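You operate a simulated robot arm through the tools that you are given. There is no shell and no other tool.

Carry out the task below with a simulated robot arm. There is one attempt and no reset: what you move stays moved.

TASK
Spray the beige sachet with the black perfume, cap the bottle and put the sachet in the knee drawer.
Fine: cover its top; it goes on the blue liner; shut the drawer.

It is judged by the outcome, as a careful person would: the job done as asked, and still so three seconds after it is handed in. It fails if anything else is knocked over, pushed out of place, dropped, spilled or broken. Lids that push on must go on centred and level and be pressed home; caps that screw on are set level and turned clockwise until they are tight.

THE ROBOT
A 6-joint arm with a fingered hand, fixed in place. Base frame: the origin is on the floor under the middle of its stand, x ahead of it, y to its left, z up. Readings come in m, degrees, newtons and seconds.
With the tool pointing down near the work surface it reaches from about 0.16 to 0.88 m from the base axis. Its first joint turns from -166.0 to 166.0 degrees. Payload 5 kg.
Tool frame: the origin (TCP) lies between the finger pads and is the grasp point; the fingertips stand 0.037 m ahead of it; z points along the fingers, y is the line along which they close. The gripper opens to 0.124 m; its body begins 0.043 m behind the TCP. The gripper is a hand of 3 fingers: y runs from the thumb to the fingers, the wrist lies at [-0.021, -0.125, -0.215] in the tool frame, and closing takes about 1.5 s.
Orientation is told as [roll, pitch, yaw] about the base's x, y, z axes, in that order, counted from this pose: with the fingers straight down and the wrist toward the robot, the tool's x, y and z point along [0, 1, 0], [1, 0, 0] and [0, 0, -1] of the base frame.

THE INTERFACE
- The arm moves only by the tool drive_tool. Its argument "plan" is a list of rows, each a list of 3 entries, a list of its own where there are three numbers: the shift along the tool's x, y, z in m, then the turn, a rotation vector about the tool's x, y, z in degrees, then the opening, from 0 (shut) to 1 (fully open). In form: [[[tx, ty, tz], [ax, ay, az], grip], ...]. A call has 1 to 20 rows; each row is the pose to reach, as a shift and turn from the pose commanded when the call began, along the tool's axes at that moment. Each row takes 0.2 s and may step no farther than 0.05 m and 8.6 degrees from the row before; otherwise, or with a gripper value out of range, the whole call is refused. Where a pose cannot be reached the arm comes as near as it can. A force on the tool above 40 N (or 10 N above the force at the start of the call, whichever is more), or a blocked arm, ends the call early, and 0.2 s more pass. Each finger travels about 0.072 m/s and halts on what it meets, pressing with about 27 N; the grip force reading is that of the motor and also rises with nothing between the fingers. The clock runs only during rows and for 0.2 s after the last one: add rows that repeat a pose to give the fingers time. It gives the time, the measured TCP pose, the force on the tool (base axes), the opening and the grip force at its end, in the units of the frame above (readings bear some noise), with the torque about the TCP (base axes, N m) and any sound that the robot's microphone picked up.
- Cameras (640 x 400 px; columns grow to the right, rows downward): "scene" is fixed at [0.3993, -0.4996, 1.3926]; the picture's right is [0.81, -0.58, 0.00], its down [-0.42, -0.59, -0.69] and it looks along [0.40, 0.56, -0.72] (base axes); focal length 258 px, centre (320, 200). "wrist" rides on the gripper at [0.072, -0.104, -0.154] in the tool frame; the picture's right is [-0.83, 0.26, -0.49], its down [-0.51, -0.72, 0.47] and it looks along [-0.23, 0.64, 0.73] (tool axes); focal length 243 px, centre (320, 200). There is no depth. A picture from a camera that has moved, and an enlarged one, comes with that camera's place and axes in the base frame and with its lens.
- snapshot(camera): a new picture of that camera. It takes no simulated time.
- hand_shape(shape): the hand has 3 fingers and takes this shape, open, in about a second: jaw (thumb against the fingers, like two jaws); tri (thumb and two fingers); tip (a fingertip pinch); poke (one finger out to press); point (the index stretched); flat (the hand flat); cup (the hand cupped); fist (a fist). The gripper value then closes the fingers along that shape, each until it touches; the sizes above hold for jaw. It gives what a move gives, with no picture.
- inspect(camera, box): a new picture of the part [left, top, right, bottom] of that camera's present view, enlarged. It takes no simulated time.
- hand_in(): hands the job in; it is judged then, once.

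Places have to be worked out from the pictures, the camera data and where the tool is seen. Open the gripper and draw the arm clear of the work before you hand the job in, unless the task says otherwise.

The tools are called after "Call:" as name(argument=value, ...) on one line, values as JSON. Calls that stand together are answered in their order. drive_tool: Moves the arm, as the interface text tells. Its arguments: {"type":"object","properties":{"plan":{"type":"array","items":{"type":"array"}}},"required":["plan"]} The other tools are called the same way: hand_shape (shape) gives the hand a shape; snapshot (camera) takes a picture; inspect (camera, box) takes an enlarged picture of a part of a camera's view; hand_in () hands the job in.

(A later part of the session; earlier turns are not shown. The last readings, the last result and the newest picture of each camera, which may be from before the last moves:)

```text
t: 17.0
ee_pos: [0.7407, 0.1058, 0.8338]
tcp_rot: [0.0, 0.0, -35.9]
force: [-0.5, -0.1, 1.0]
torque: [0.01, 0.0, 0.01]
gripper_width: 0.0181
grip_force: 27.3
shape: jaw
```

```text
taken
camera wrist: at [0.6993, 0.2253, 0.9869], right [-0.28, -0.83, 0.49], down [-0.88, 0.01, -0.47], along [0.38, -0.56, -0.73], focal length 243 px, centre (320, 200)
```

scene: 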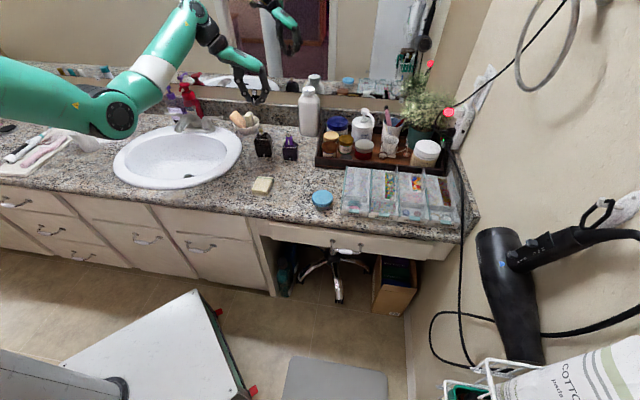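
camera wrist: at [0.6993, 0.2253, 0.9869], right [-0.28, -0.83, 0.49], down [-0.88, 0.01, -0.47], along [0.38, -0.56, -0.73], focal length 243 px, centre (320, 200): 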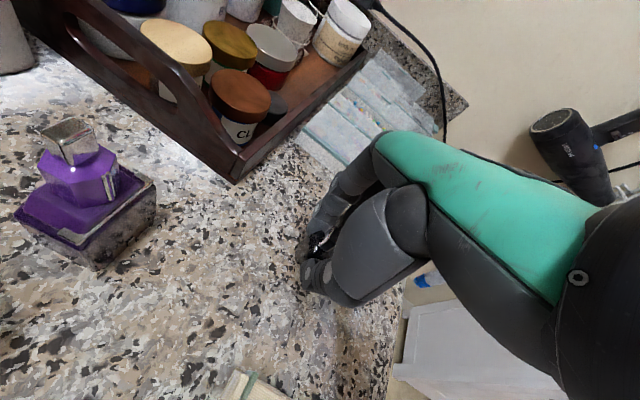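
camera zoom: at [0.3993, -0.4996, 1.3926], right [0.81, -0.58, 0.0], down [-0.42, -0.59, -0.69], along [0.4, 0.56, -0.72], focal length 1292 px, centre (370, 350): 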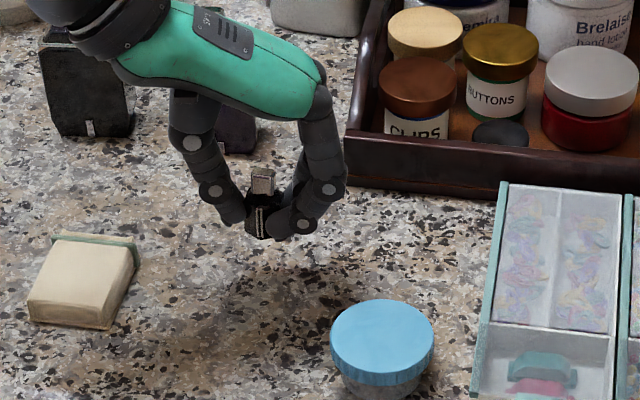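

The spot is clear. I lower in small steps, watching the force for contact.

Call:
drive_tool(plan=[[[0, 0, 0.01], [0, 0, 0], 0.05], [[0, 0, 0.02], [0, 0, 0], 0.05], [[0, 0, 0.026], [0, 0, 0], 0.05], [[0, 0, 0.028], [0, 0, 0], 0.05], [[0, 0, 0.03], [0, 0, 0], 0.05]])

Call:
inspect(camera="scene", box=[290, 140, 330, 180])

```text
t: 18.2
ee_pos: [0.7412, 0.1064, 0.8025]
tcp_rot: [0.0, 0.0, -36.0]
force: [-0.1, 0.6, -0.7]
torque: [-0.01, -0.01, 0.02]
gripper_width: 0.0184
grip_force: 27.4
shape: jaw
```

```text
10.00 times, centred on (310, 160) of scene
camera zoom: at [0.3993, -0.4996, 1.3926], right [0.81, -0.58, 0.0], down [-0.42, -0.59, -0.69], along [0.4, 0.56, -0.72], focal length 2584 px, centre (420, 600)
```

zoom: 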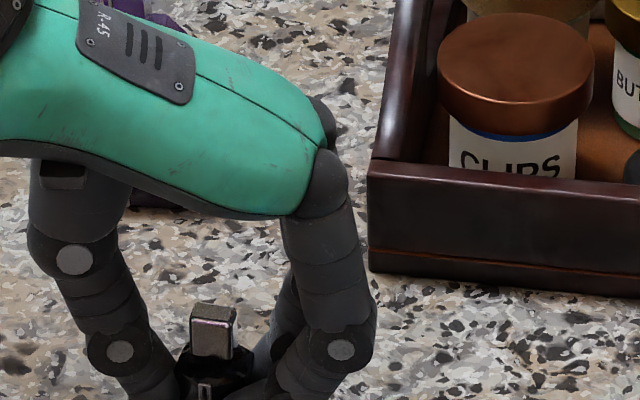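

No contact yet at z=0.8025. I continue lowering in 1.5 mm steps.

Call:
drive_tool(plan=[[[0, 0, 0.0015], [0, 0, 0], 0.05], [[0, 0, 0.003], [0, 0, 0], 0.05], [[0, 0, 0.0045], [0, 0, 0], 0.05]])

Call:
inspect(camera="scene", box=[285, 155, 325, 195])

```text
t: 19.0
ee_pos: [0.7423, 0.1052, 0.7996]
tcp_rot: [0.0, 0.0, -36.0]
force: [-0.3, -0.8, -0.1]
torque: [0.01, 0.01, 0.01]
gripper_width: 0.0182
grip_force: 26.8
shape: jaw
```

```text
10.00 times, centred on (305, 175) of scene
camera zoom: at [0.3993, -0.4996, 1.3926], right [0.81, -0.58, 0.0], down [-0.42, -0.59, -0.69], along [0.4, 0.56, -0.72], focal length 2584 px, centre (470, 450)
```

zoom: 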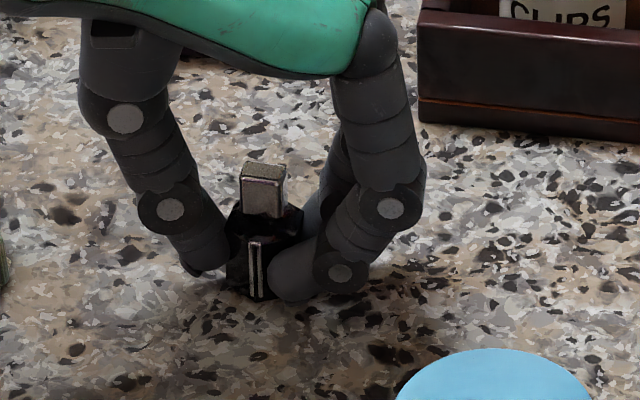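

Still no contact. Lowering a few more millimetres.

Call:
drive_tool(plan=[[[0, 0, 0.0015], [0, 0, 0], 0.05], [[0, 0, 0.003], [0, 0, 0], 0.05], [[0, 0, 0.004], [0, 0, 0], 0.05]])

```text
t: 19.8
ee_pos: [0.7429, 0.1061, 0.7941]
tcp_rot: [0.0, 0.0, -35.9]
force: [1.1, -0.4, -0.2]
torque: [0.0, -0.02, -0.01]
gripper_width: 0.0182
grip_force: 26.4
shape: jaw
```

Call:
drive_tool(plan=[[[0, 0, 0.001], [0, 0, 0], 0.05], [[0, 0, 0.002], [0, 0, 0], 0.05], [[0, 0, 0.003], [0, 0, 0], 0.05]])

Call:
inspect(camera="scene", box=[290, 160, 320, 190])

```text
t: 20.6
ee_pos: [0.743, 0.1057, 0.7932]
tcp_rot: [0.1, -0.2, -36.1]
force: [-3.0, 0.6, 13.2]
torque: [0.0, -0.06, -0.01]
gripper_width: 0.0186
grip_force: 26.6
shape: jaw
```

```text
13.33 times, centred on (305, 175) of scene
camera zoom: at [0.3993, -0.4996, 1.3926], right [0.81, -0.58, 0.0], down [-0.42, -0.59, -0.69], along [0.4, 0.56, -0.72], focal length 3446 px, centre (520, 533)
```

zoom: 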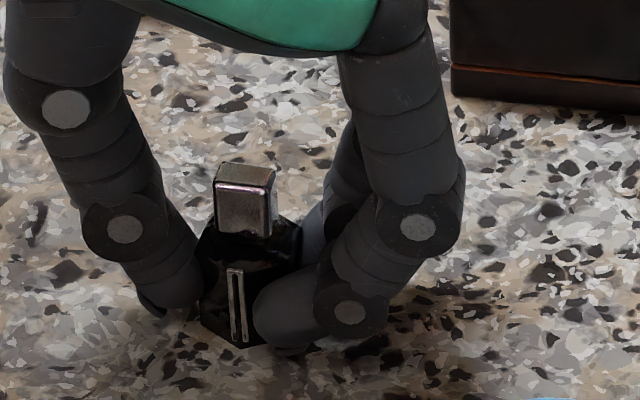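

Contact: 13 N at z≈0.793, so the counter is at about z=0.755. I relieve the pressure slightly, open the fingers gently and rise.

Call:
drive_tool(plan=[[[0, 0, -0.0015], [0, 0, 0], 0.05], [[0, 0, -0.0015], [0, 0, 0], 0.2], [[0, 0, -0.0015], [0, 0, 0], 0.35], [[0, 0, -0.0015], [0, 0, 0], 0.5], [[0, 0, -0.0015], [0, 0, 0], 0.55], [[0, 0, -0.03], [0, 0, 0], 0.55], [[0, 0, -0.07], [0, 0, 0], 0.55], [[0, 0, -0.11], [0, 0, 0], 0.55], [[0, 0, -0.15], [0, 0, 0], 0.55]])

Call:
inspect(camera="scene", box=[285, 150, 335, 200])

Call:
snapshot(camera="wrist")

```text
t: 22.6
ee_pos: [0.7408, 0.1038, 0.9402]
tcp_rot: [0.0, 0.0, -36.0]
force: [-0.6, 0.6, -0.5]
torque: [-0.02, -0.02, 0.0]
gripper_width: 0.0678
grip_force: 0.0
shape: jaw
```

```text
8.00 times, centred on (310, 175) of scene
camera zoom: at [0.3993, -0.4996, 1.3926], right [0.81, -0.58, 0.0], down [-0.42, -0.59, -0.69], along [0.4, 0.56, -0.72], focal length 2067 px, centre (400, 400)
```

zoom: 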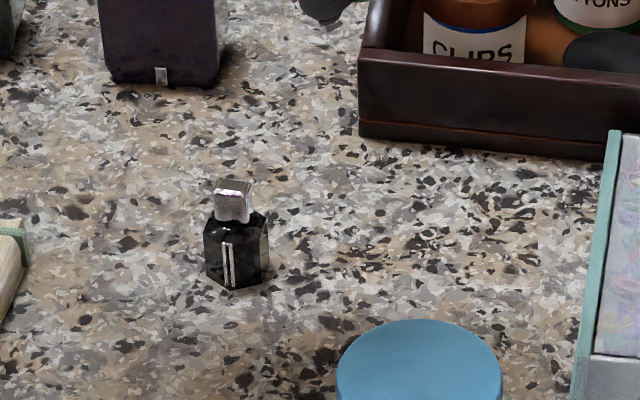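

```text
taken
camera wrist: at [0.7001, 0.2239, 1.0943], right [-0.28, -0.83, 0.49], down [-0.88, 0.01, -0.47], along [0.38, -0.56, -0.73], focal length 243 px, centre (320, 200)
```

wrist: 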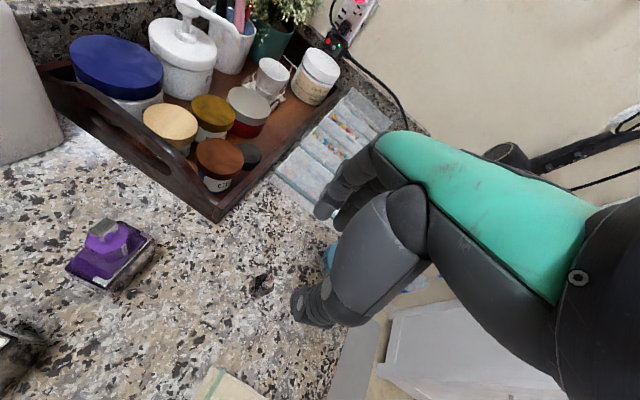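

The cap stands upright on the counter and nothing else changed. Before deciding how to press the pump I raise the hand to free space and try the finger shapes to learn their geometry.

Call:
drive_tool(plan=[[[0, 0, -0.04], [0, 0, 0], 1], [[0, 0, -0.08], [0, 0, 0], 1], [[0, 0, -0.12], [0, 0, 0], 1], [[0, 0, -0.16], [0, 0, 0], 1], [[0, 0, -0.16], [0, 0, 0], 1]])

Call:
hand_shape(shape="poke")

Call:
inspect(camera="scene", box=[230, 30, 390, 190])

Call:
snapshot(camera="wrist")

```text
t: 23.8
ee_pos: [0.7433, 0.1041, 1.1024]
tcp_rot: [-0.1, 0.0, -36.0]
force: [-0.6, -0.8, -0.5]
torque: [-0.03, 0.0, 0.01]
gripper_width: 0.1237
grip_force: 0.0
shape: jaw
```

```text
t: 24.7
ee_pos: [0.7422, 0.1032, 1.1013]
tcp_rot: [0.0, 0.0, -36.0]
force: [0.8, 0.7, -0.1]
torque: [-0.03, 0.0, 0.02]
gripper_width: 0.0
grip_force: 0.1
shape: poke
```

```text
2.50 times, centred on (310, 110) of scene
camera zoom: at [0.3993, -0.4996, 1.3926], right [0.81, -0.58, 0.0], down [-0.42, -0.59, -0.69], along [0.4, 0.56, -0.72], focal length 646 px, centre (345, 425)
```

zoom: 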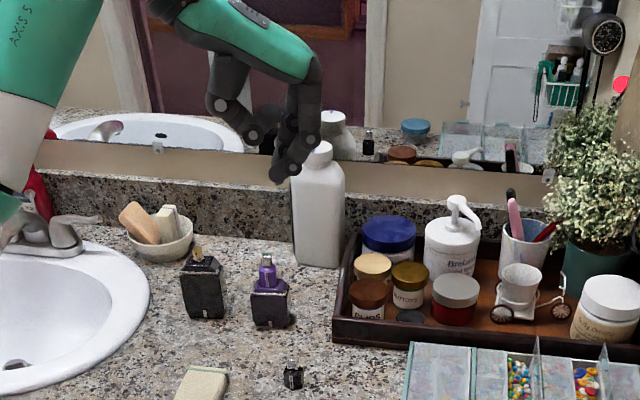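

```text
taken
camera wrist: at [0.701, 0.224, 1.2539], right [-0.28, -0.83, 0.49], down [-0.88, 0.01, -0.47], along [0.38, -0.56, -0.73], focal length 243 px, centre (320, 200)
```

wrist: 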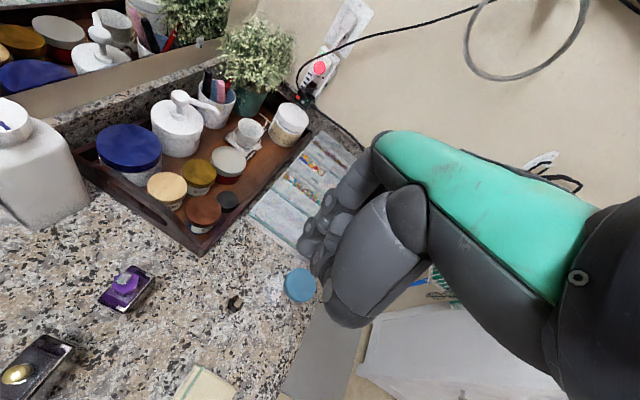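

Call:
inspect(camera="scene", box=[270, 40, 330, 100])

Call:
inspect(camera="wrist", box=[270, 120, 470, 340])

```text
6.67 times, centred on (300, 70) of scene
camera zoom: at [0.3993, -0.4996, 1.3926], right [0.81, -0.58, 0.0], down [-0.42, -0.59, -0.69], along [0.4, 0.56, -0.72], focal length 1723 px, centre (453, 1067)
```

zoom: 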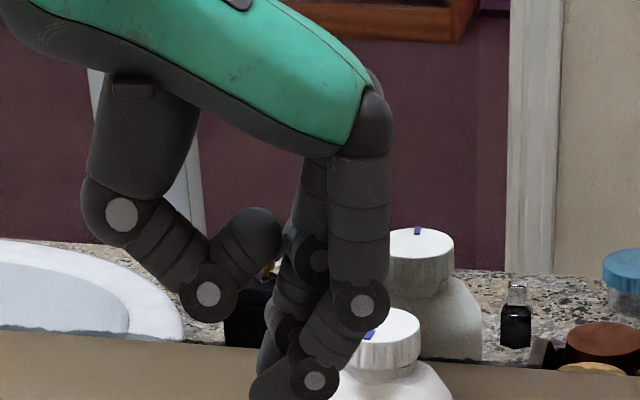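

```text
1.82 times, centred on (370, 230) of wrist
camera zoom: at [0.701, 0.224, 1.2539], right [-0.28, -0.83, 0.49], down [-0.88, 0.01, -0.47], along [0.38, -0.56, -0.73], focal length 441 px, centre (229, 146)
```

zoom: 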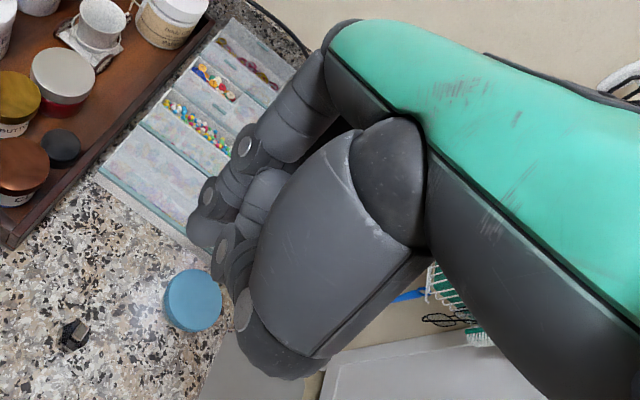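

Call:
inspect(camera="scene", box=[275, 60, 325, 110])

Call:
hand_shape(shape="point")

Call:
inspect(camera="scene", box=[265, 45, 335, 115])

Call:
inspect(camera="wrist", box=[270, 120, 470, 340])

```text
8.00 times, centred on (300, 85) of scene
camera zoom: at [0.3993, -0.4996, 1.3926], right [0.81, -0.58, 0.0], down [-0.42, -0.59, -0.69], along [0.4, 0.56, -0.72], focal length 2067 px, centre (480, 1120)
```

zoom: 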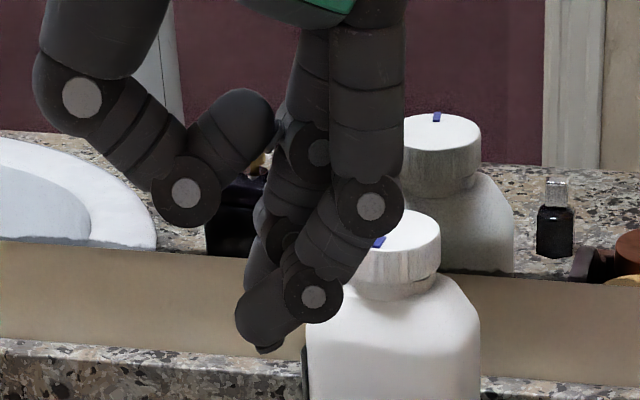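

```text
t: 25.6
ee_pos: [0.7426, 0.1041, 1.0999]
tcp_rot: [0.0, 0.0, -36.1]
force: [-0.3, -0.3, 0.1]
torque: [0.0, 0.0, 0.05]
gripper_width: 0.0
grip_force: 0.0
shape: point
```

```text
5.71 times, centred on (300, 80) of scene
camera zoom: at [0.3993, -0.4996, 1.3926], right [0.81, -0.58, 0.0], down [-0.42, -0.59, -0.69], along [0.4, 0.56, -0.72], focal length 1477 px, centre (434, 886)
```

zoom: 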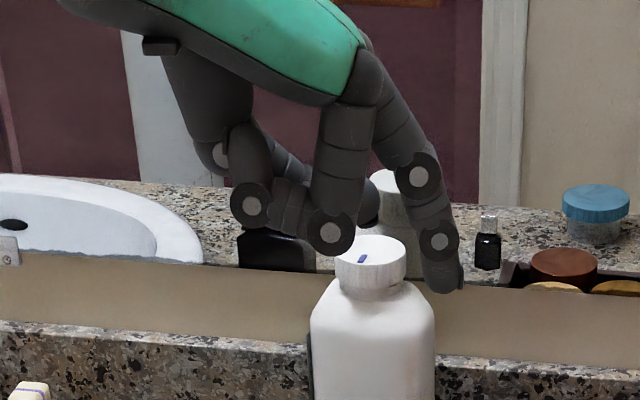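

```text
1.82 times, centred on (370, 230) of wrist
camera zoom: at [0.701, 0.224, 1.2539], right [-0.28, -0.83, 0.49], down [-0.88, 0.01, -0.47], along [0.38, -0.56, -0.73], focal length 441 px, centre (229, 146)
```

zoom: 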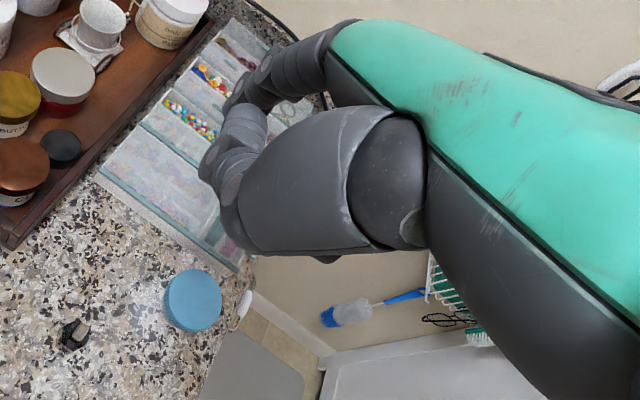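

In "point" the index stretches straight out while the other fingers curl. I check what the opening value does in this shape and view the remaining shapes.

Call:
drive_tool(plan=[[[0, 0, 0], [0, 0, 0], 1], [[0, 0, 0], [0, 0, 0], 0.5], [[0, 0, 0], [0, 0, 0], 0], [[0, 0, 0], [0, 0, 0], 0], [[0, 0, 0], [0, 0, 0], 0], [[0, 0, 0], [0, 0, 0], 0], [[0, 0, 0], [0, 0, 0], 0]])

Call:
inspect(camera="scene", box=[265, 45, 335, 115])

Call:
hand_shape(shape="tri")

Call:
inspect(camera="scene", box=[265, 45, 335, 115])

Call:
inspect(camera="wrist", box=[270, 120, 470, 340])

Call:
hand_shape(shape="fist")

Call:
inspect(camera="scene", box=[265, 45, 335, 115])

Call:
hand_shape(shape="tip")

Call:
inspect(camera="scene", box=[265, 45, 335, 115])

```text
t: 27.2
ee_pos: [0.7427, 0.1042, 1.1021]
tcp_rot: [0.1, 0.0, -36.1]
force: [-0.1, 0.9, -0.7]
torque: [0.0, -0.02, -0.01]
gripper_width: 0.0003
grip_force: 0.2
shape: point
```

```text
5.71 times, centred on (300, 80) of scene
camera zoom: at [0.3993, -0.4996, 1.3926], right [0.81, -0.58, 0.0], down [-0.42, -0.59, -0.69], along [0.4, 0.56, -0.72], focal length 1477 px, centre (434, 886)
```

zoom: 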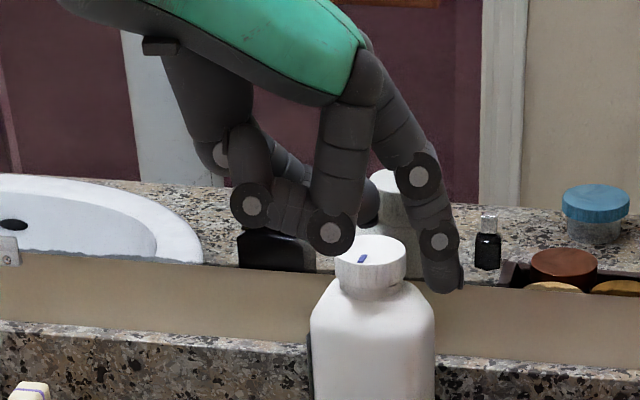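

```text
t: 28.1
ee_pos: [0.7426, 0.1043, 1.1016]
tcp_rot: [0.0, 0.1, -36.0]
force: [0.0, 0.1, -0.1]
torque: [-0.01, 0.01, -0.01]
gripper_width: 0.1237
grip_force: 0.0
shape: tri
```

```text
5.71 times, centred on (300, 80) of scene
camera zoom: at [0.3993, -0.4996, 1.3926], right [0.81, -0.58, 0.0], down [-0.42, -0.59, -0.69], along [0.4, 0.56, -0.72], focal length 1477 px, centre (434, 886)
```

zoom: 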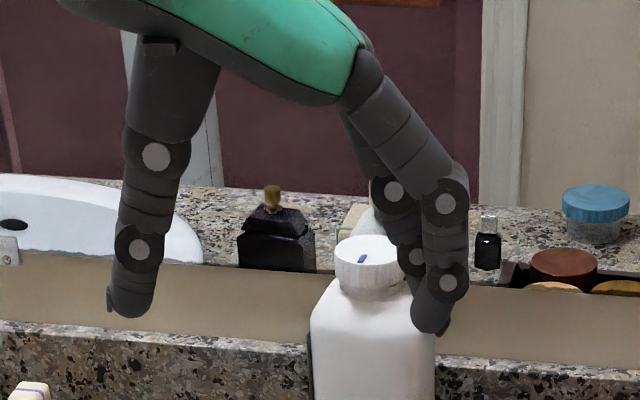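

```text
1.82 times, centred on (370, 230) of wrist
camera zoom: at [0.701, 0.2241, 1.254], right [-0.28, -0.83, 0.49], down [-0.88, 0.01, -0.47], along [0.38, -0.56, -0.73], focal length 441 px, centre (229, 146)
```

zoom: 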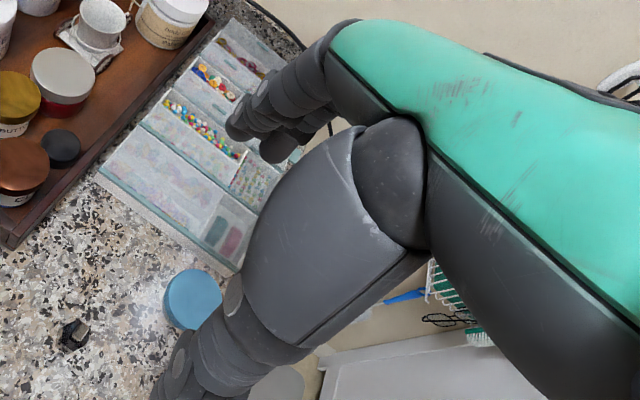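

```text
t: 29.0
ee_pos: [0.7426, 0.1039, 1.1007]
tcp_rot: [0.0, 0.1, -36.0]
force: [-0.7, 0.2, -0.1]
torque: [0.0, 0.03, -0.04]
gripper_width: 0.0
grip_force: 0.1
shape: fist
```

```text
5.71 times, centred on (300, 80) of scene
camera zoom: at [0.3993, -0.4996, 1.3926], right [0.81, -0.58, 0.0], down [-0.42, -0.59, -0.69], along [0.4, 0.56, -0.72], focal length 1477 px, centre (434, 886)
```

zoom: 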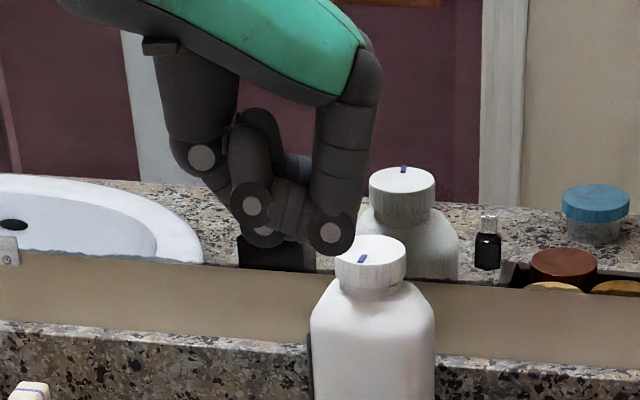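

```text
t: 29.9
ee_pos: [0.743, 0.1041, 1.1011]
tcp_rot: [-0.1, -0.1, -36.0]
force: [0.1, -0.2, 0.2]
torque: [0.01, -0.01, 0.02]
gripper_width: 0.1237
grip_force: 0.1
shape: tip
```

```text
5.71 times, centred on (300, 80) of scene
camera zoom: at [0.3993, -0.4996, 1.3926], right [0.81, -0.58, 0.0], down [-0.42, -0.59, -0.69], along [0.4, 0.56, -0.72], focal length 1477 px, centre (434, 886)
```

zoom: 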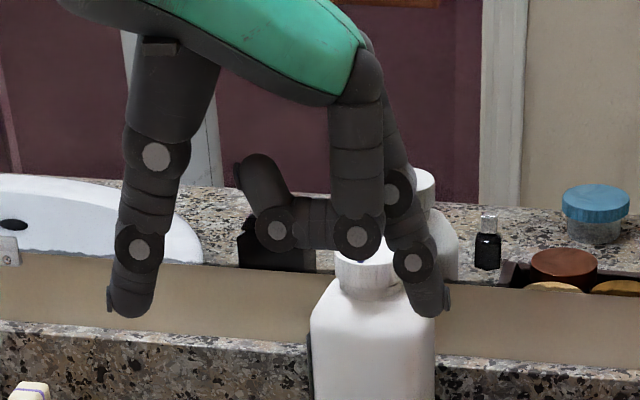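

Jaw with closed tips is the most predictable presser. For good coverage I want the sachet on the nozzle's line, a bit farther out, so first I check the nozzle's direction and the sachet's shape closely.

Call:
hand_shape(shape="jaw")

Call:
inspect(camera="scene", box=[255, 122, 275, 137])

Call:
inspect(camera="scene", box=[245, 170, 285, 200])

Call:
inspect(camera="wrist", box=[0, 320, 80, 400])

```text
t: 30.8
ee_pos: [0.7418, 0.1039, 1.0998]
tcp_rot: [0.0, 0.1, -36.1]
force: [0.5, -0.1, 0.0]
torque: [0.01, 0.0, 0.01]
gripper_width: 0.1235
grip_force: 0.1
shape: jaw
```

```text
16.00 times, centred on (265, 130) of scene
camera zoom: at [0.3993, -0.4996, 1.3926], right [0.81, -0.58, 0.0], down [-0.42, -0.59, -0.69], along [0.4, 0.56, -0.72], focal length 4135 px, centre (1200, 1328)
```

zoom: 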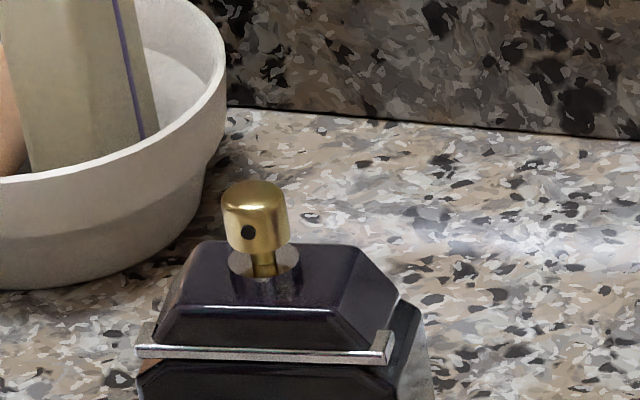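

```text
13.33 times, centred on (265, 185) of scene
camera zoom: at [0.3993, -0.4996, 1.3926], right [0.81, -0.58, 0.0], down [-0.42, -0.59, -0.69], along [0.4, 0.56, -0.72], focal length 3446 px, centre (1053, 400)
```

zoom: 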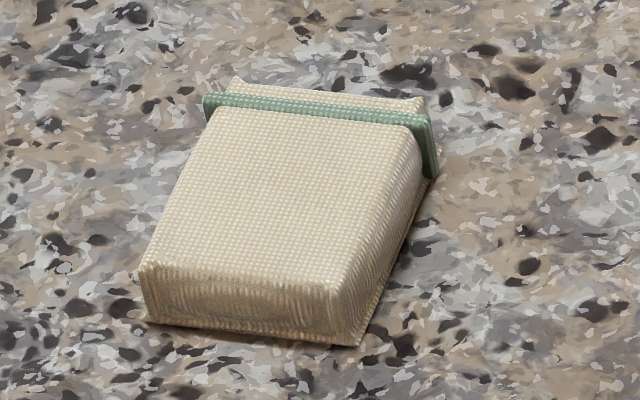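

```text
5.00 times, centred on (40, 360) of wrist
camera zoom: at [0.701, 0.224, 1.254], right [-0.28, -0.83, 0.49], down [-0.88, 0.01, -0.47], along [0.38, -0.56, -0.73], focal length 1213 px, centre (1720, -600)
```

zoom: 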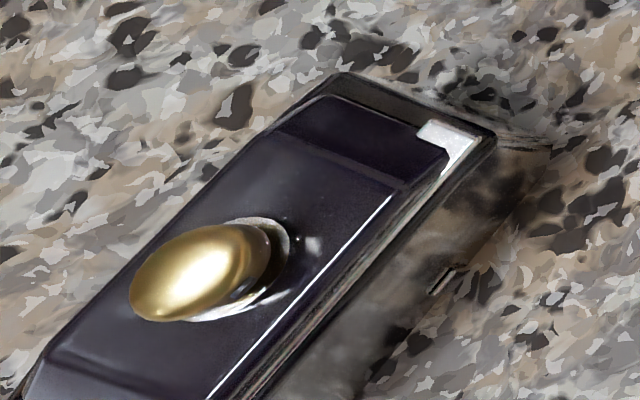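

The sachet is a flat box-like cushion, about 58 × 70 mm, 24 mm thick, centred near (0.621, 0.160), and the nozzle points about 55° – nearly at it. I move above the sachet with the closing direction across its width.

Call:
drive_tool(plan=[[[-0.0096, -0.0433, 0.0], [0, 0, 3], 0.8], [[-0.0192, -0.0866, 0.0], [0, 0, 6], 0.75], [[-0.0288, -0.1299, 0.0], [0, 0, 9], 0.75], [[-0.0288, -0.1299, 0.05], [0, 0, 9], 0.75], [[-0.0288, -0.1299, 0.1], [0, 0, 9], 0.75], [[-0.0288, -0.1299, 0.15], [0, 0, 9], 0.75], [[-0.0288, -0.1299, 0.2], [0, 0, 9], 0.75], [[-0.0288, -0.1299, 0.24], [0, 0, 9], 0.75], [[-0.0288, -0.1299, 0.24], [0, 0, 9], 0.75]])

Call:
inspect(camera="scene", box=[225, 130, 305, 210])

Call:
snapshot(camera="wrist")

```text
t: 32.8
ee_pos: [0.6203, 0.1592, 0.8619]
tcp_rot: [-0.1, 0.0, -44.9]
force: [-0.4, 0.1, 0.3]
torque: [0.01, 0.0, -0.07]
gripper_width: 0.0933
grip_force: 0.0
shape: jaw
out of reach, approached as far as the arm can: row 3
```

```text
5.00 times, centred on (265, 170) of scene
camera zoom: at [0.3993, -0.4996, 1.3926], right [0.81, -0.58, 0.0], down [-0.42, -0.59, -0.69], along [0.4, 0.56, -0.72], focal length 1292 px, centre (595, 350)
```

zoom: 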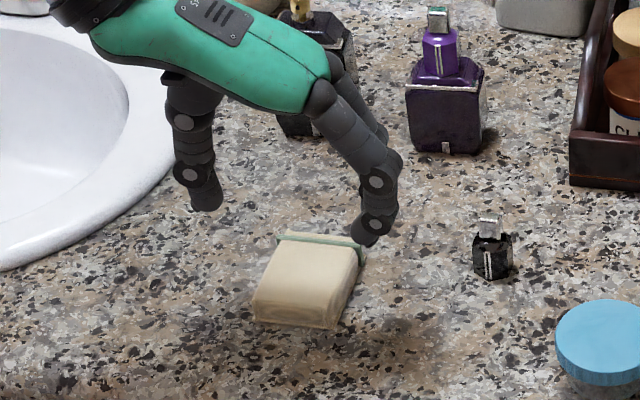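

```text
taken
camera wrist: at [0.5981, 0.2827, 1.0144], right [-0.4, -0.77, 0.49], down [-0.87, 0.15, -0.47], along [0.29, -0.62, -0.73], focal length 243 px, centre (320, 200)
```

wrist: 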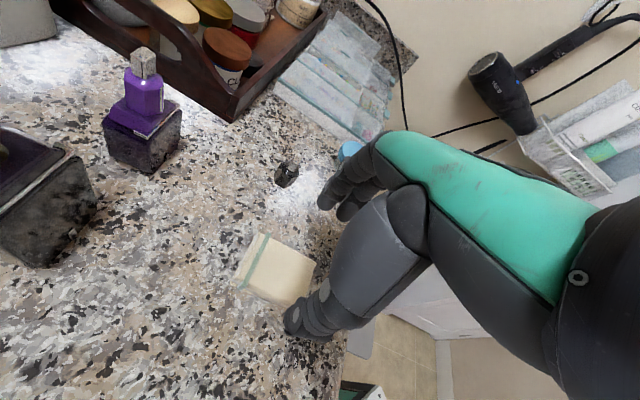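

Call:
inspect(camera="wrist", box=[220, 215, 340, 345])

Call:
inspect(camera="scene", box=[250, 165, 290, 200])

```text
3.08 times, centred on (280, 280) of wrist
camera zoom: at [0.5981, 0.2827, 1.0144], right [-0.4, -0.77, 0.49], down [-0.87, 0.15, -0.47], along [0.29, -0.62, -0.73], focal length 746 px, centre (443, -46)
```

zoom: 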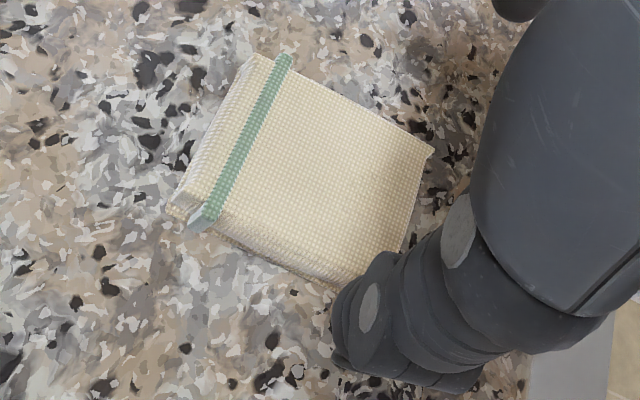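

```text
11.43 times, centred on (270, 182) of scene
camera zoom: at [0.3993, -0.4996, 1.3926], right [0.81, -0.58, 0.0], down [-0.42, -0.59, -0.69], along [0.4, 0.56, -0.72], focal length 2953 px, centre (891, 400)
```

zoom: 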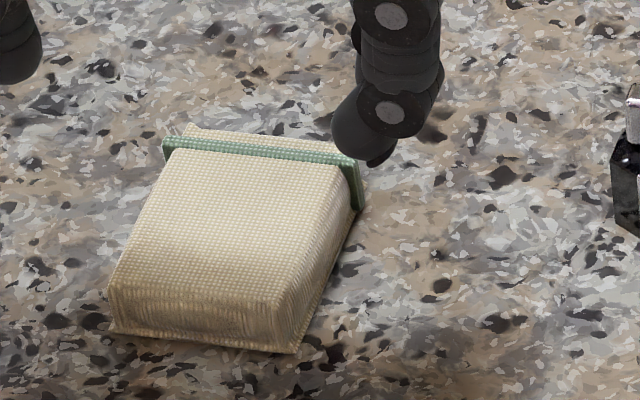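

Grasp centre agrees within a few millimetres. I descend so the fingertips are just above the counter on both sides of the sachet.

Call:
drive_tool(plan=[[[0.003, 0, 0.02], [0, 0, 0], 0.75], [[0.003, 0, 0.04], [0, 0, 0], 0.75], [[0.003, 0, 0.055], [0, 0, 0], 0.75], [[0.003, 0, 0.064], [0, 0, 0], 0.75]])

Call:
inspect(camera="scene", box=[235, 150, 305, 210])

```text
t: 33.8
ee_pos: [0.621, 0.1592, 0.797]
tcp_rot: [0.0, 0.0, -44.9]
force: [0.9, 0.1, 0.2]
torque: [-0.01, -0.03, 0.01]
gripper_width: 0.0932
grip_force: 0.0
shape: jaw
```

```text
6.67 times, centred on (270, 180) of scene
camera zoom: at [0.3993, -0.4996, 1.3926], right [0.81, -0.58, 0.0], down [-0.42, -0.59, -0.69], along [0.4, 0.56, -0.72], focal length 1723 px, centre (653, 333)
```

zoom: 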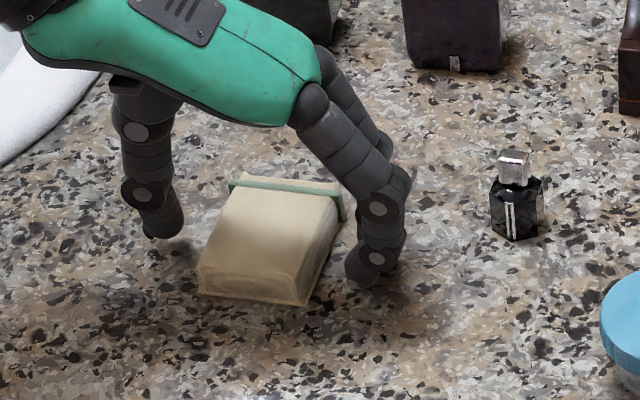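

The sachet sits between thumb and fingers, centred. I close on it.

Call:
drive_tool(plan=[[[0, 0, 0], [0, 0, 0], 0.6], [[0, 0, 0], [0, 0, 0], 0.5], [[0, 0, 0], [0, 0, 0], 0.42], [[0, 0, 0], [0, 0, 0], 0.36], [[0, 0, 0], [0, 0, 0], 0.3], [[0, 0, 0], [0, 0, 0], 0.3]])

Call:
inspect(camera="scene", box=[235, 150, 305, 210])

```text
t: 35.2
ee_pos: [0.6209, 0.1601, 0.7971]
tcp_rot: [0.0, 0.0, -45.0]
force: [0.5, -1.0, -0.1]
torque: [-0.02, 0.03, 0.01]
gripper_width: 0.056
grip_force: 26.8
shape: jaw
```

```text
6.67 times, centred on (270, 180) of scene
camera zoom: at [0.3993, -0.4996, 1.3926], right [0.81, -0.58, 0.0], down [-0.42, -0.59, -0.69], along [0.4, 0.56, -0.72], focal length 1723 px, centre (653, 333)
```

zoom: 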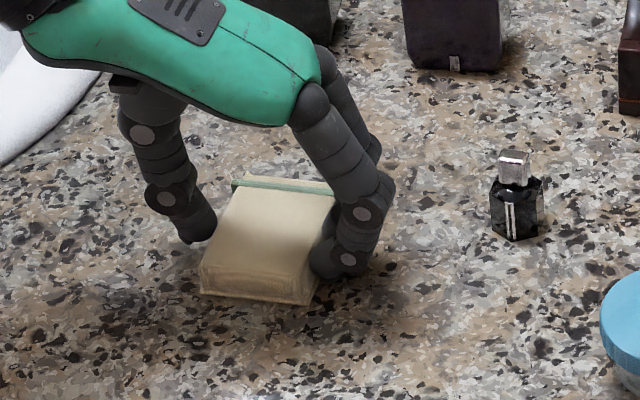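

Gripped. I lift it slightly, move it outward along the nozzle's line to about 0.25 m from the bottle, turn it 10° to face the nozzle, and set it down again.

Call:
drive_tool(plan=[[[0, 0, -0.01], [0, 0, 0], 0.3], [[0, 0, -0.02], [0, 0, 0], 0.3], [[-0.018, -0.0024, -0.02], [0, 0, -3.3], 0.3], [[-0.036, -0.0048, -0.02], [0, 0, -6.6], 0.3], [[-0.0537, -0.0071, -0.02], [0, 0, -10], 0.3], [[-0.0537, -0.0071, -0.012], [0, 0, -10], 0.3], [[-0.0537, -0.0071, -0.004], [0, 0, -10], 0.3], [[-0.0537, -0.0071, -0.0005], [0, 0, -10], 0.3], [[-0.0537, -0.0071, -0.0005], [0, 0, -10], 0.3]])

Call:
inspect(camera="scene", box=[225, 150, 305, 220])

```text
t: 37.2
ee_pos: [0.5789, 0.128, 0.7983]
tcp_rot: [0.1, 0.0, -35.0]
force: [-0.5, 0.6, 1.0]
torque: [-0.01, 0.01, -0.01]
gripper_width: 0.0559
grip_force: 27.3
shape: jaw
```

```text
5.71 times, centred on (265, 185) of scene
camera zoom: at [0.3993, -0.4996, 1.3926], right [0.81, -0.58, 0.0], down [-0.42, -0.59, -0.69], along [0.4, 0.56, -0.72], focal length 1477 px, centre (634, 286)
```

zoom: 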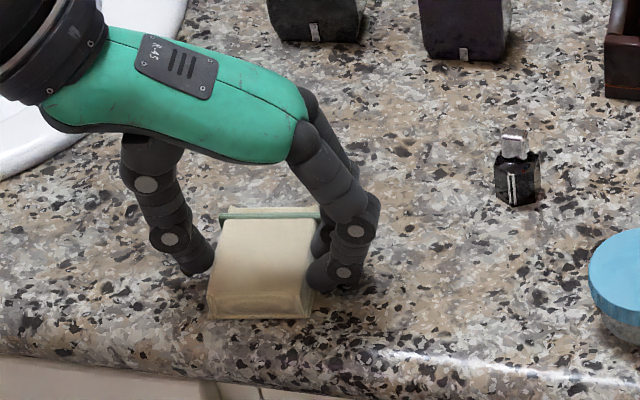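

The sachet is in place with margin to the edge. I release it and retreat upward.

Call:
drive_tool(plan=[[[0, 0, 0], [0, 0, 0], 0.45], [[0, 0, 0], [0, 0, 0], 0.6], [[0, 0, 0], [0, 0, 0], 0.75], [[0, 0, -0.03], [0, 0, 0], 0.75], [[0, 0, -0.07], [0, 0, 0], 0.75], [[0, 0, -0.12], [0, 0, 0], 0.75], [[0, 0, -0.17], [0, 0, 0], 0.75], [[0, 0, -0.22], [0, 0, 0], 0.75]])

Call:
inspect(camera="scene", box=[225, 110, 325, 220])

Call:
inspect(camera="wrist", box=[200, 180, 400, 360])

```text
t: 39.0
ee_pos: [0.5784, 0.1266, 1.0188]
tcp_rot: [0.0, 0.2, -35.0]
force: [-0.8, 0.1, 0.0]
torque: [-0.03, -0.02, 0.0]
gripper_width: 0.093
grip_force: 0.1
shape: jaw
```

```text
3.64 times, centred on (275, 165) of scene
camera zoom: at [0.3993, -0.4996, 1.3926], right [0.81, -0.58, 0.0], down [-0.42, -0.59, -0.69], along [0.4, 0.56, -0.72], focal length 940 px, centre (484, 327)
```

zoom: 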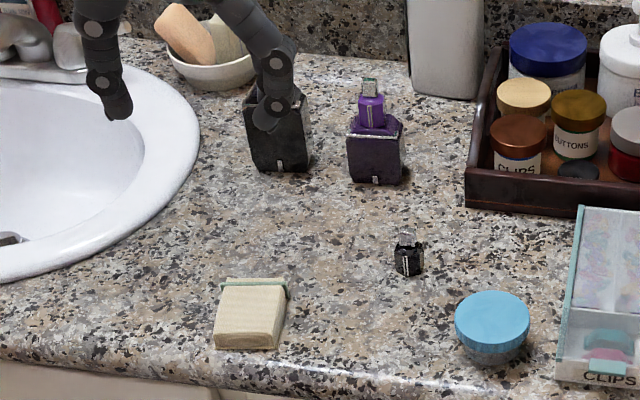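

```text
2.22 times, centred on (300, 270) of wrist
camera zoom: at [0.5352, 0.2459, 1.1713], right [-0.26, -0.83, 0.49], down [-0.88, 0.0, -0.47], along [0.39, -0.56, -0.73], focal length 539 px, centre (364, 44)
```

zoom: 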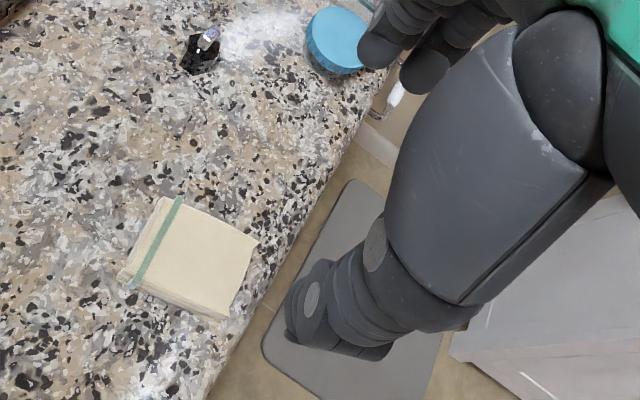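

Sachet well placed. Now I move above the bottle with the jaw closing to form a presser.

Call:
drive_tool(plan=[[[0.0414, -0.0004, 0], [0, 0, 0], 0.6], [[0.0828, -0.0008, 0], [0, 0, 0], 0.4], [[0.1242, -0.0012, 0], [0, 0, 0], 0.2], [[0.1656, -0.0016, 0], [0, 0, 0.5], 0], [[0.207, -0.002, 0], [0, 0, 1], 0], [[0.2483, -0.0025, 0], [0, 0, 1], 0], [[0.2483, -0.0025, 0.03], [0, 0, 1], 0], [[0.2483, -0.0025, 0.06], [0, 0, 1], 0], [[0.2483, -0.0025, 0.06], [0, 0, 1], 0]])

Call:
inspect(camera="scene", box=[240, 90, 300, 150])

Call:
inspect(camera="wrist", box=[220, 160, 400, 320])

```text
t: 41.0
ee_pos: [0.7225, 0.332, 0.9584]
tcp_rot: [-0.1, -0.1, -36.1]
force: [-0.8, -0.4, 0.1]
torque: [0.0, -0.01, 0.01]
gripper_width: 0.0002
grip_force: 27.1
shape: jaw
```

```text
6.67 times, centred on (270, 120) of scene
camera zoom: at [0.3993, -0.4996, 1.3926], right [0.81, -0.58, 0.0], down [-0.42, -0.59, -0.69], along [0.4, 0.56, -0.72], focal length 1723 px, centre (653, 733)
```

zoom: 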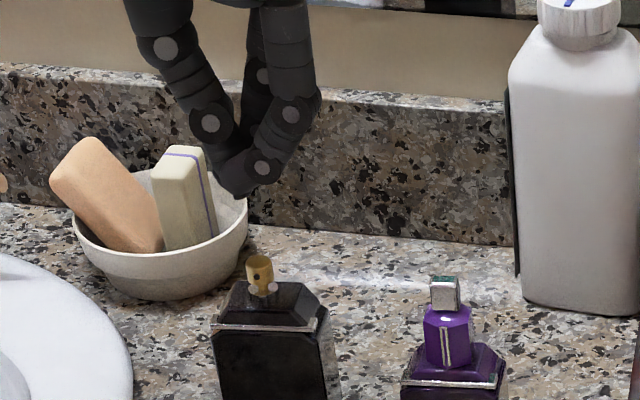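

```text
2.50 times, centred on (310, 240) of wrist
camera zoom: at [0.6805, 0.4519, 1.1112], right [-0.28, -0.83, 0.49], down [-0.88, 0.01, -0.47], along [0.38, -0.56, -0.73], focal length 606 px, centre (345, 100)
```

zoom: 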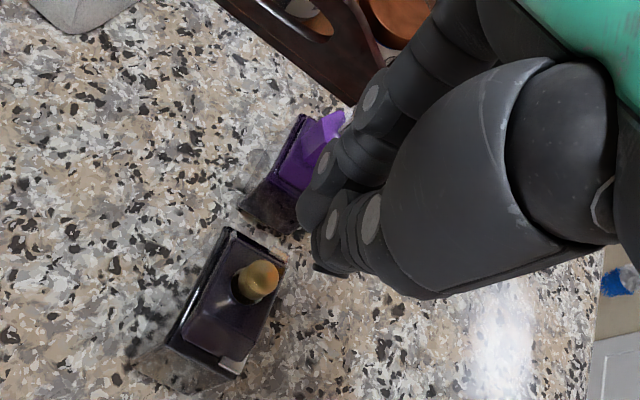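

I refine the actuator's position with a close zoom from both cameras before pressing.

Call:
inspect(camera="wrist", box=[255, 235, 305, 275])

Call:
inspect(camera="scene", box=[255, 122, 275, 137])

```text
10.00 times, centred on (280, 255) of wrist
camera zoom: at [0.6805, 0.4519, 1.1112], right [-0.28, -0.83, 0.49], down [-0.88, 0.01, -0.47], along [0.38, -0.56, -0.73], focal length 2426 px, centre (720, -350)
```

zoom: 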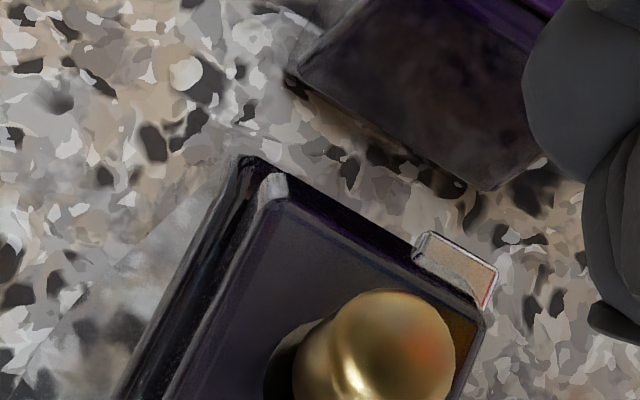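

```text
16.00 times, centred on (265, 130) of scene
camera zoom: at [0.3993, -0.4996, 1.3926], right [0.81, -0.58, 0.0], down [-0.42, -0.59, -0.69], along [0.4, 0.56, -0.72], focal length 4135 px, centre (1200, 1328)
```

zoom: 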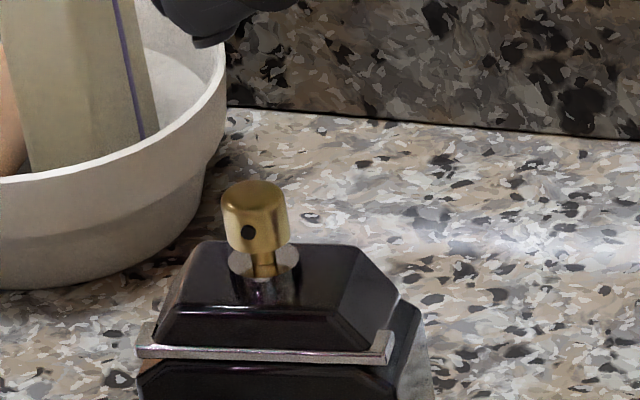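

Actuator top is near (0.722, 0.336, 0.873). I shift 3 mm back and lower toward it in small steps, watching for contact force or sound.

Call:
drive_tool(plan=[[[0.003, 0, 0.015], [0, 0, 0], 0], [[0.003, 0, 0.028], [0, 0, 0], 0], [[0.003, 0, 0.032], [0, 0, 0], 0], [[0.003, 0, 0.034], [0, 0, 0], 0], [[0.003, 0, 0.036], [0, 0, 0], 0]])

Call:
inspect(camera="scene", box=[250, 110, 280, 140])

Call:
inspect(camera="wrist", box=[255, 190, 355, 290])

```text
t: 42.2
ee_pos: [0.7211, 0.3367, 0.9216]
tcp_rot: [-0.1, 0.1, -36.0]
force: [0.4, 0.0, 0.2]
torque: [0.01, -0.03, 0.0]
gripper_width: 0.0
grip_force: 26.9
shape: jaw
```

```text
13.33 times, centred on (265, 125) of scene
camera zoom: at [0.3993, -0.4996, 1.3926], right [0.81, -0.58, 0.0], down [-0.42, -0.59, -0.69], along [0.4, 0.56, -0.72], focal length 3446 px, centre (1053, 1200)
```

zoom: 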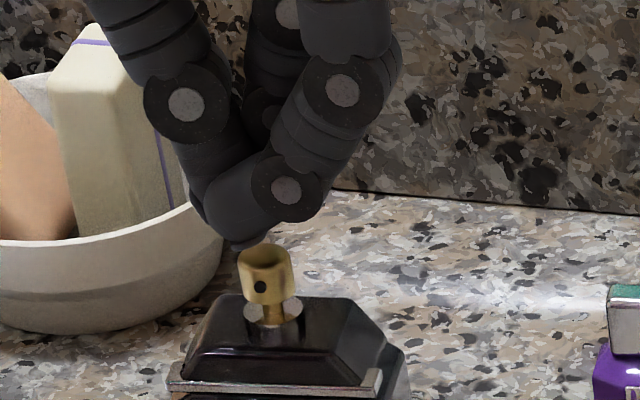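

```text
4.00 times, centred on (305, 240) of wrist
camera zoom: at [0.6799, 0.455, 1.0744], right [-0.28, -0.83, 0.49], down [-0.88, 0.01, -0.47], along [0.38, -0.56, -0.73], focal length 970 px, centre (380, 40)
```

zoom: 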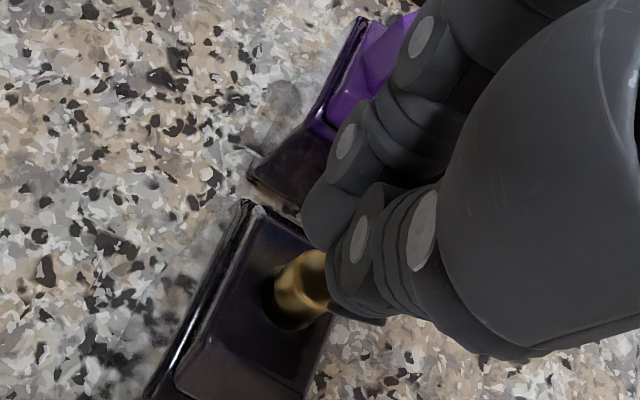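

Tips are a few millimetres above the actuator and about 4 mm to its left. I correct sideways and keep lowering in 1.5 mm steps.

Call:
drive_tool(plan=[[[0, 0.004, 0], [0, 0, 0], 0], [[0, 0.004, 0.0015], [0, 0, 0], 0], [[0, 0.004, 0.003], [0, 0, 0], 0], [[0, 0.004, 0.0045], [0, 0, 0], 0]])

Call:
inspect(camera="scene", box=[250, 110, 280, 140])

```text
t: 43.2
ee_pos: [0.7248, 0.334, 0.9178]
tcp_rot: [0.0, 0.1, -36.0]
force: [0.4, 0.0, -0.5]
torque: [0.0, -0.02, 0.01]
gripper_width: 0.0
grip_force: 27.2
shape: jaw
```

```text
13.33 times, centred on (265, 125) of scene
camera zoom: at [0.3993, -0.4996, 1.3926], right [0.81, -0.58, 0.0], down [-0.42, -0.59, -0.69], along [0.4, 0.56, -0.72], focal length 3446 px, centre (1053, 1200)
```

zoom: 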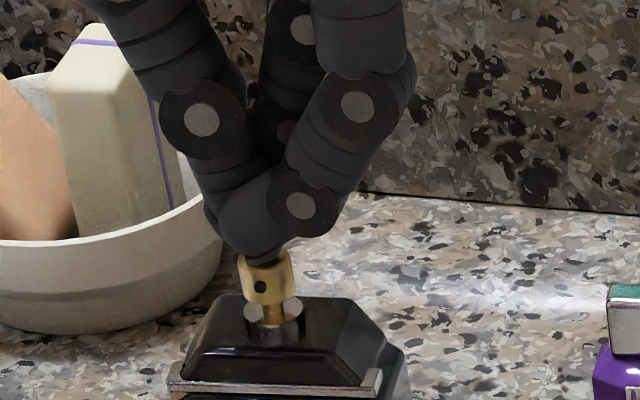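

Call:
drive_tool(plan=[[[0, 0, 0.0015], [0, 0, 0], 0], [[0, 0, 0.003], [0, 0, 0], 0], [[0, 0, 0.0045], [0, 0, 0], 0]])

Call:
inspect(camera="scene", box=[250, 110, 280, 140])

```text
t: 44.0
ee_pos: [0.7251, 0.3335, 0.9125]
tcp_rot: [-0.1, 0.0, -36.0]
force: [0.4, -0.3, -0.8]
torque: [0.01, -0.01, -0.01]
gripper_width: 0.0
grip_force: 26.5
shape: jaw
```

```text
13.33 times, centred on (265, 125) of scene
camera zoom: at [0.3993, -0.4996, 1.3926], right [0.81, -0.58, 0.0], down [-0.42, -0.59, -0.69], along [0.4, 0.56, -0.72], focal length 3446 px, centre (1053, 1200)
```

zoom: 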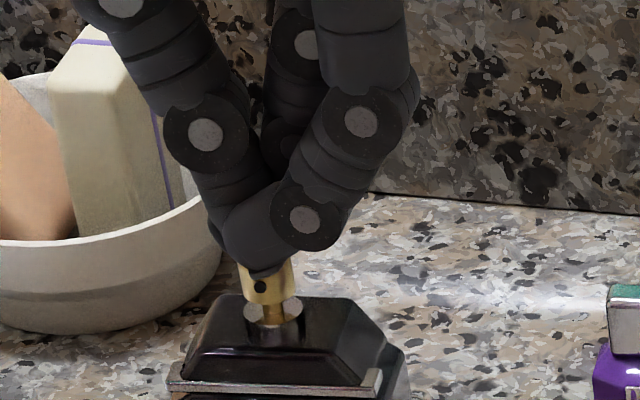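

No contact: the closed jaw's two fingers are about 44 mm apart and straddle the actuator, with one in front of the nozzle – not what I want. I rise and shift the hand 22 mm backward so that only the front finger's tip is over the actuator, leaving the nozzle side free.

Call:
drive_tool(plan=[[[0, 0, -0.01], [0, 0, 0], 0], [[0.005, 0, -0.02], [0, 0, 0], 0], [[0.015, 0, -0.02], [0, 0, 0], 0], [[0.022, 0, -0.02], [0, 0, 0], 0], [[0.022, 0, -0.014], [0, 0, 0], 0]])

Call:
inspect(camera="scene", box=[250, 105, 280, 140])

Call:
inspect(camera="wrist", box=[235, 180, 355, 290])

```text
t: 45.2
ee_pos: [0.7366, 0.3519, 0.9268]
tcp_rot: [0.0, 0.0, -35.9]
force: [0.4, 0.5, 0.6]
torque: [-0.04, 0.02, -0.04]
gripper_width: 0.0001
grip_force: 27.2
shape: jaw
```

```text
11.43 times, centred on (265, 122) of scene
camera zoom: at [0.3993, -0.4996, 1.3926], right [0.81, -0.58, 0.0], down [-0.42, -0.59, -0.69], along [0.4, 0.56, -0.72], focal length 2953 px, centre (949, 1086)
```

zoom: 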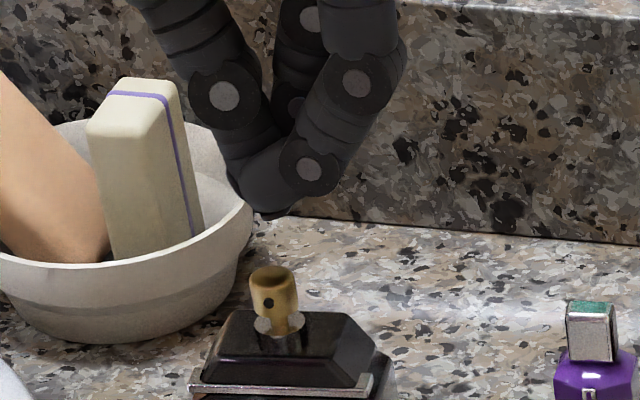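

```text
3.64 times, centred on (295, 235) of wrist
camera zoom: at [0.6951, 0.4709, 1.0799], right [-0.28, -0.83, 0.49], down [-0.88, 0.01, -0.47], along [0.38, -0.56, -0.73], focal length 882 px, centre (411, 73)
```

zoom: 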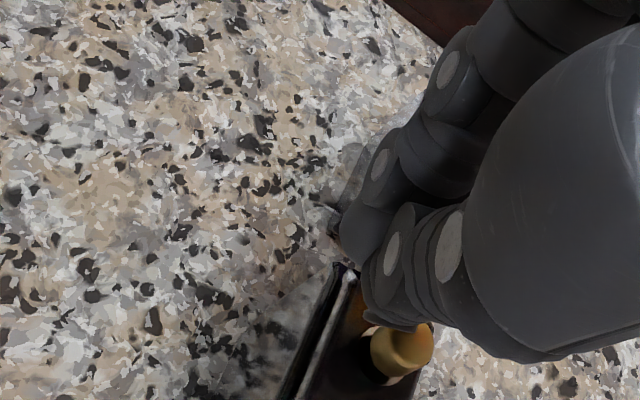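

Front fingertip now sits about over the actuator, needing only a small correction (3 mm left, 2 mm back). I lower it, then go on in 1.5 mm steps.

Call:
drive_tool(plan=[[[0.002, -0.003, 0.006], [0, 0, 0], 0], [[0.002, -0.003, 0.011], [0, 0, 0], 0], [[0.002, -0.003, 0.0125], [0, 0, 0], 0], [[0.002, -0.003, 0.014], [0, 0, 0], 0]])

Call:
inspect(camera="scene", box=[250, 110, 280, 140])

```text
t: 46.2
ee_pos: [0.7357, 0.3547, 0.9127]
tcp_rot: [0.0, 0.0, -36.0]
force: [-0.2, 0.4, 0.3]
torque: [0.0, -0.02, -0.03]
gripper_width: 0.0
grip_force: 27.6
shape: jaw
```

```text
13.33 times, centred on (265, 125) of scene
camera zoom: at [0.3993, -0.4996, 1.3926], right [0.81, -0.58, 0.0], down [-0.42, -0.59, -0.69], along [0.4, 0.56, -0.72], focal length 3446 px, centre (1053, 1200)
```

zoom: 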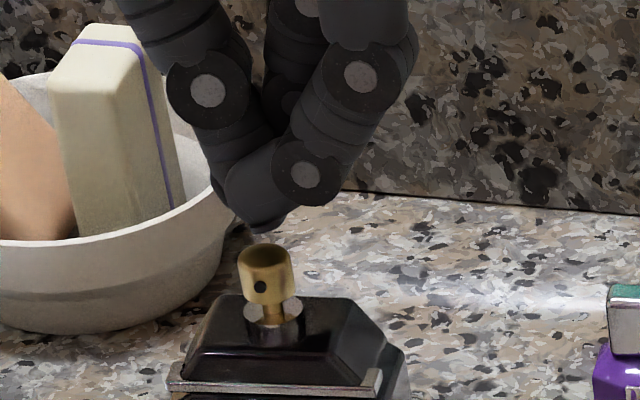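

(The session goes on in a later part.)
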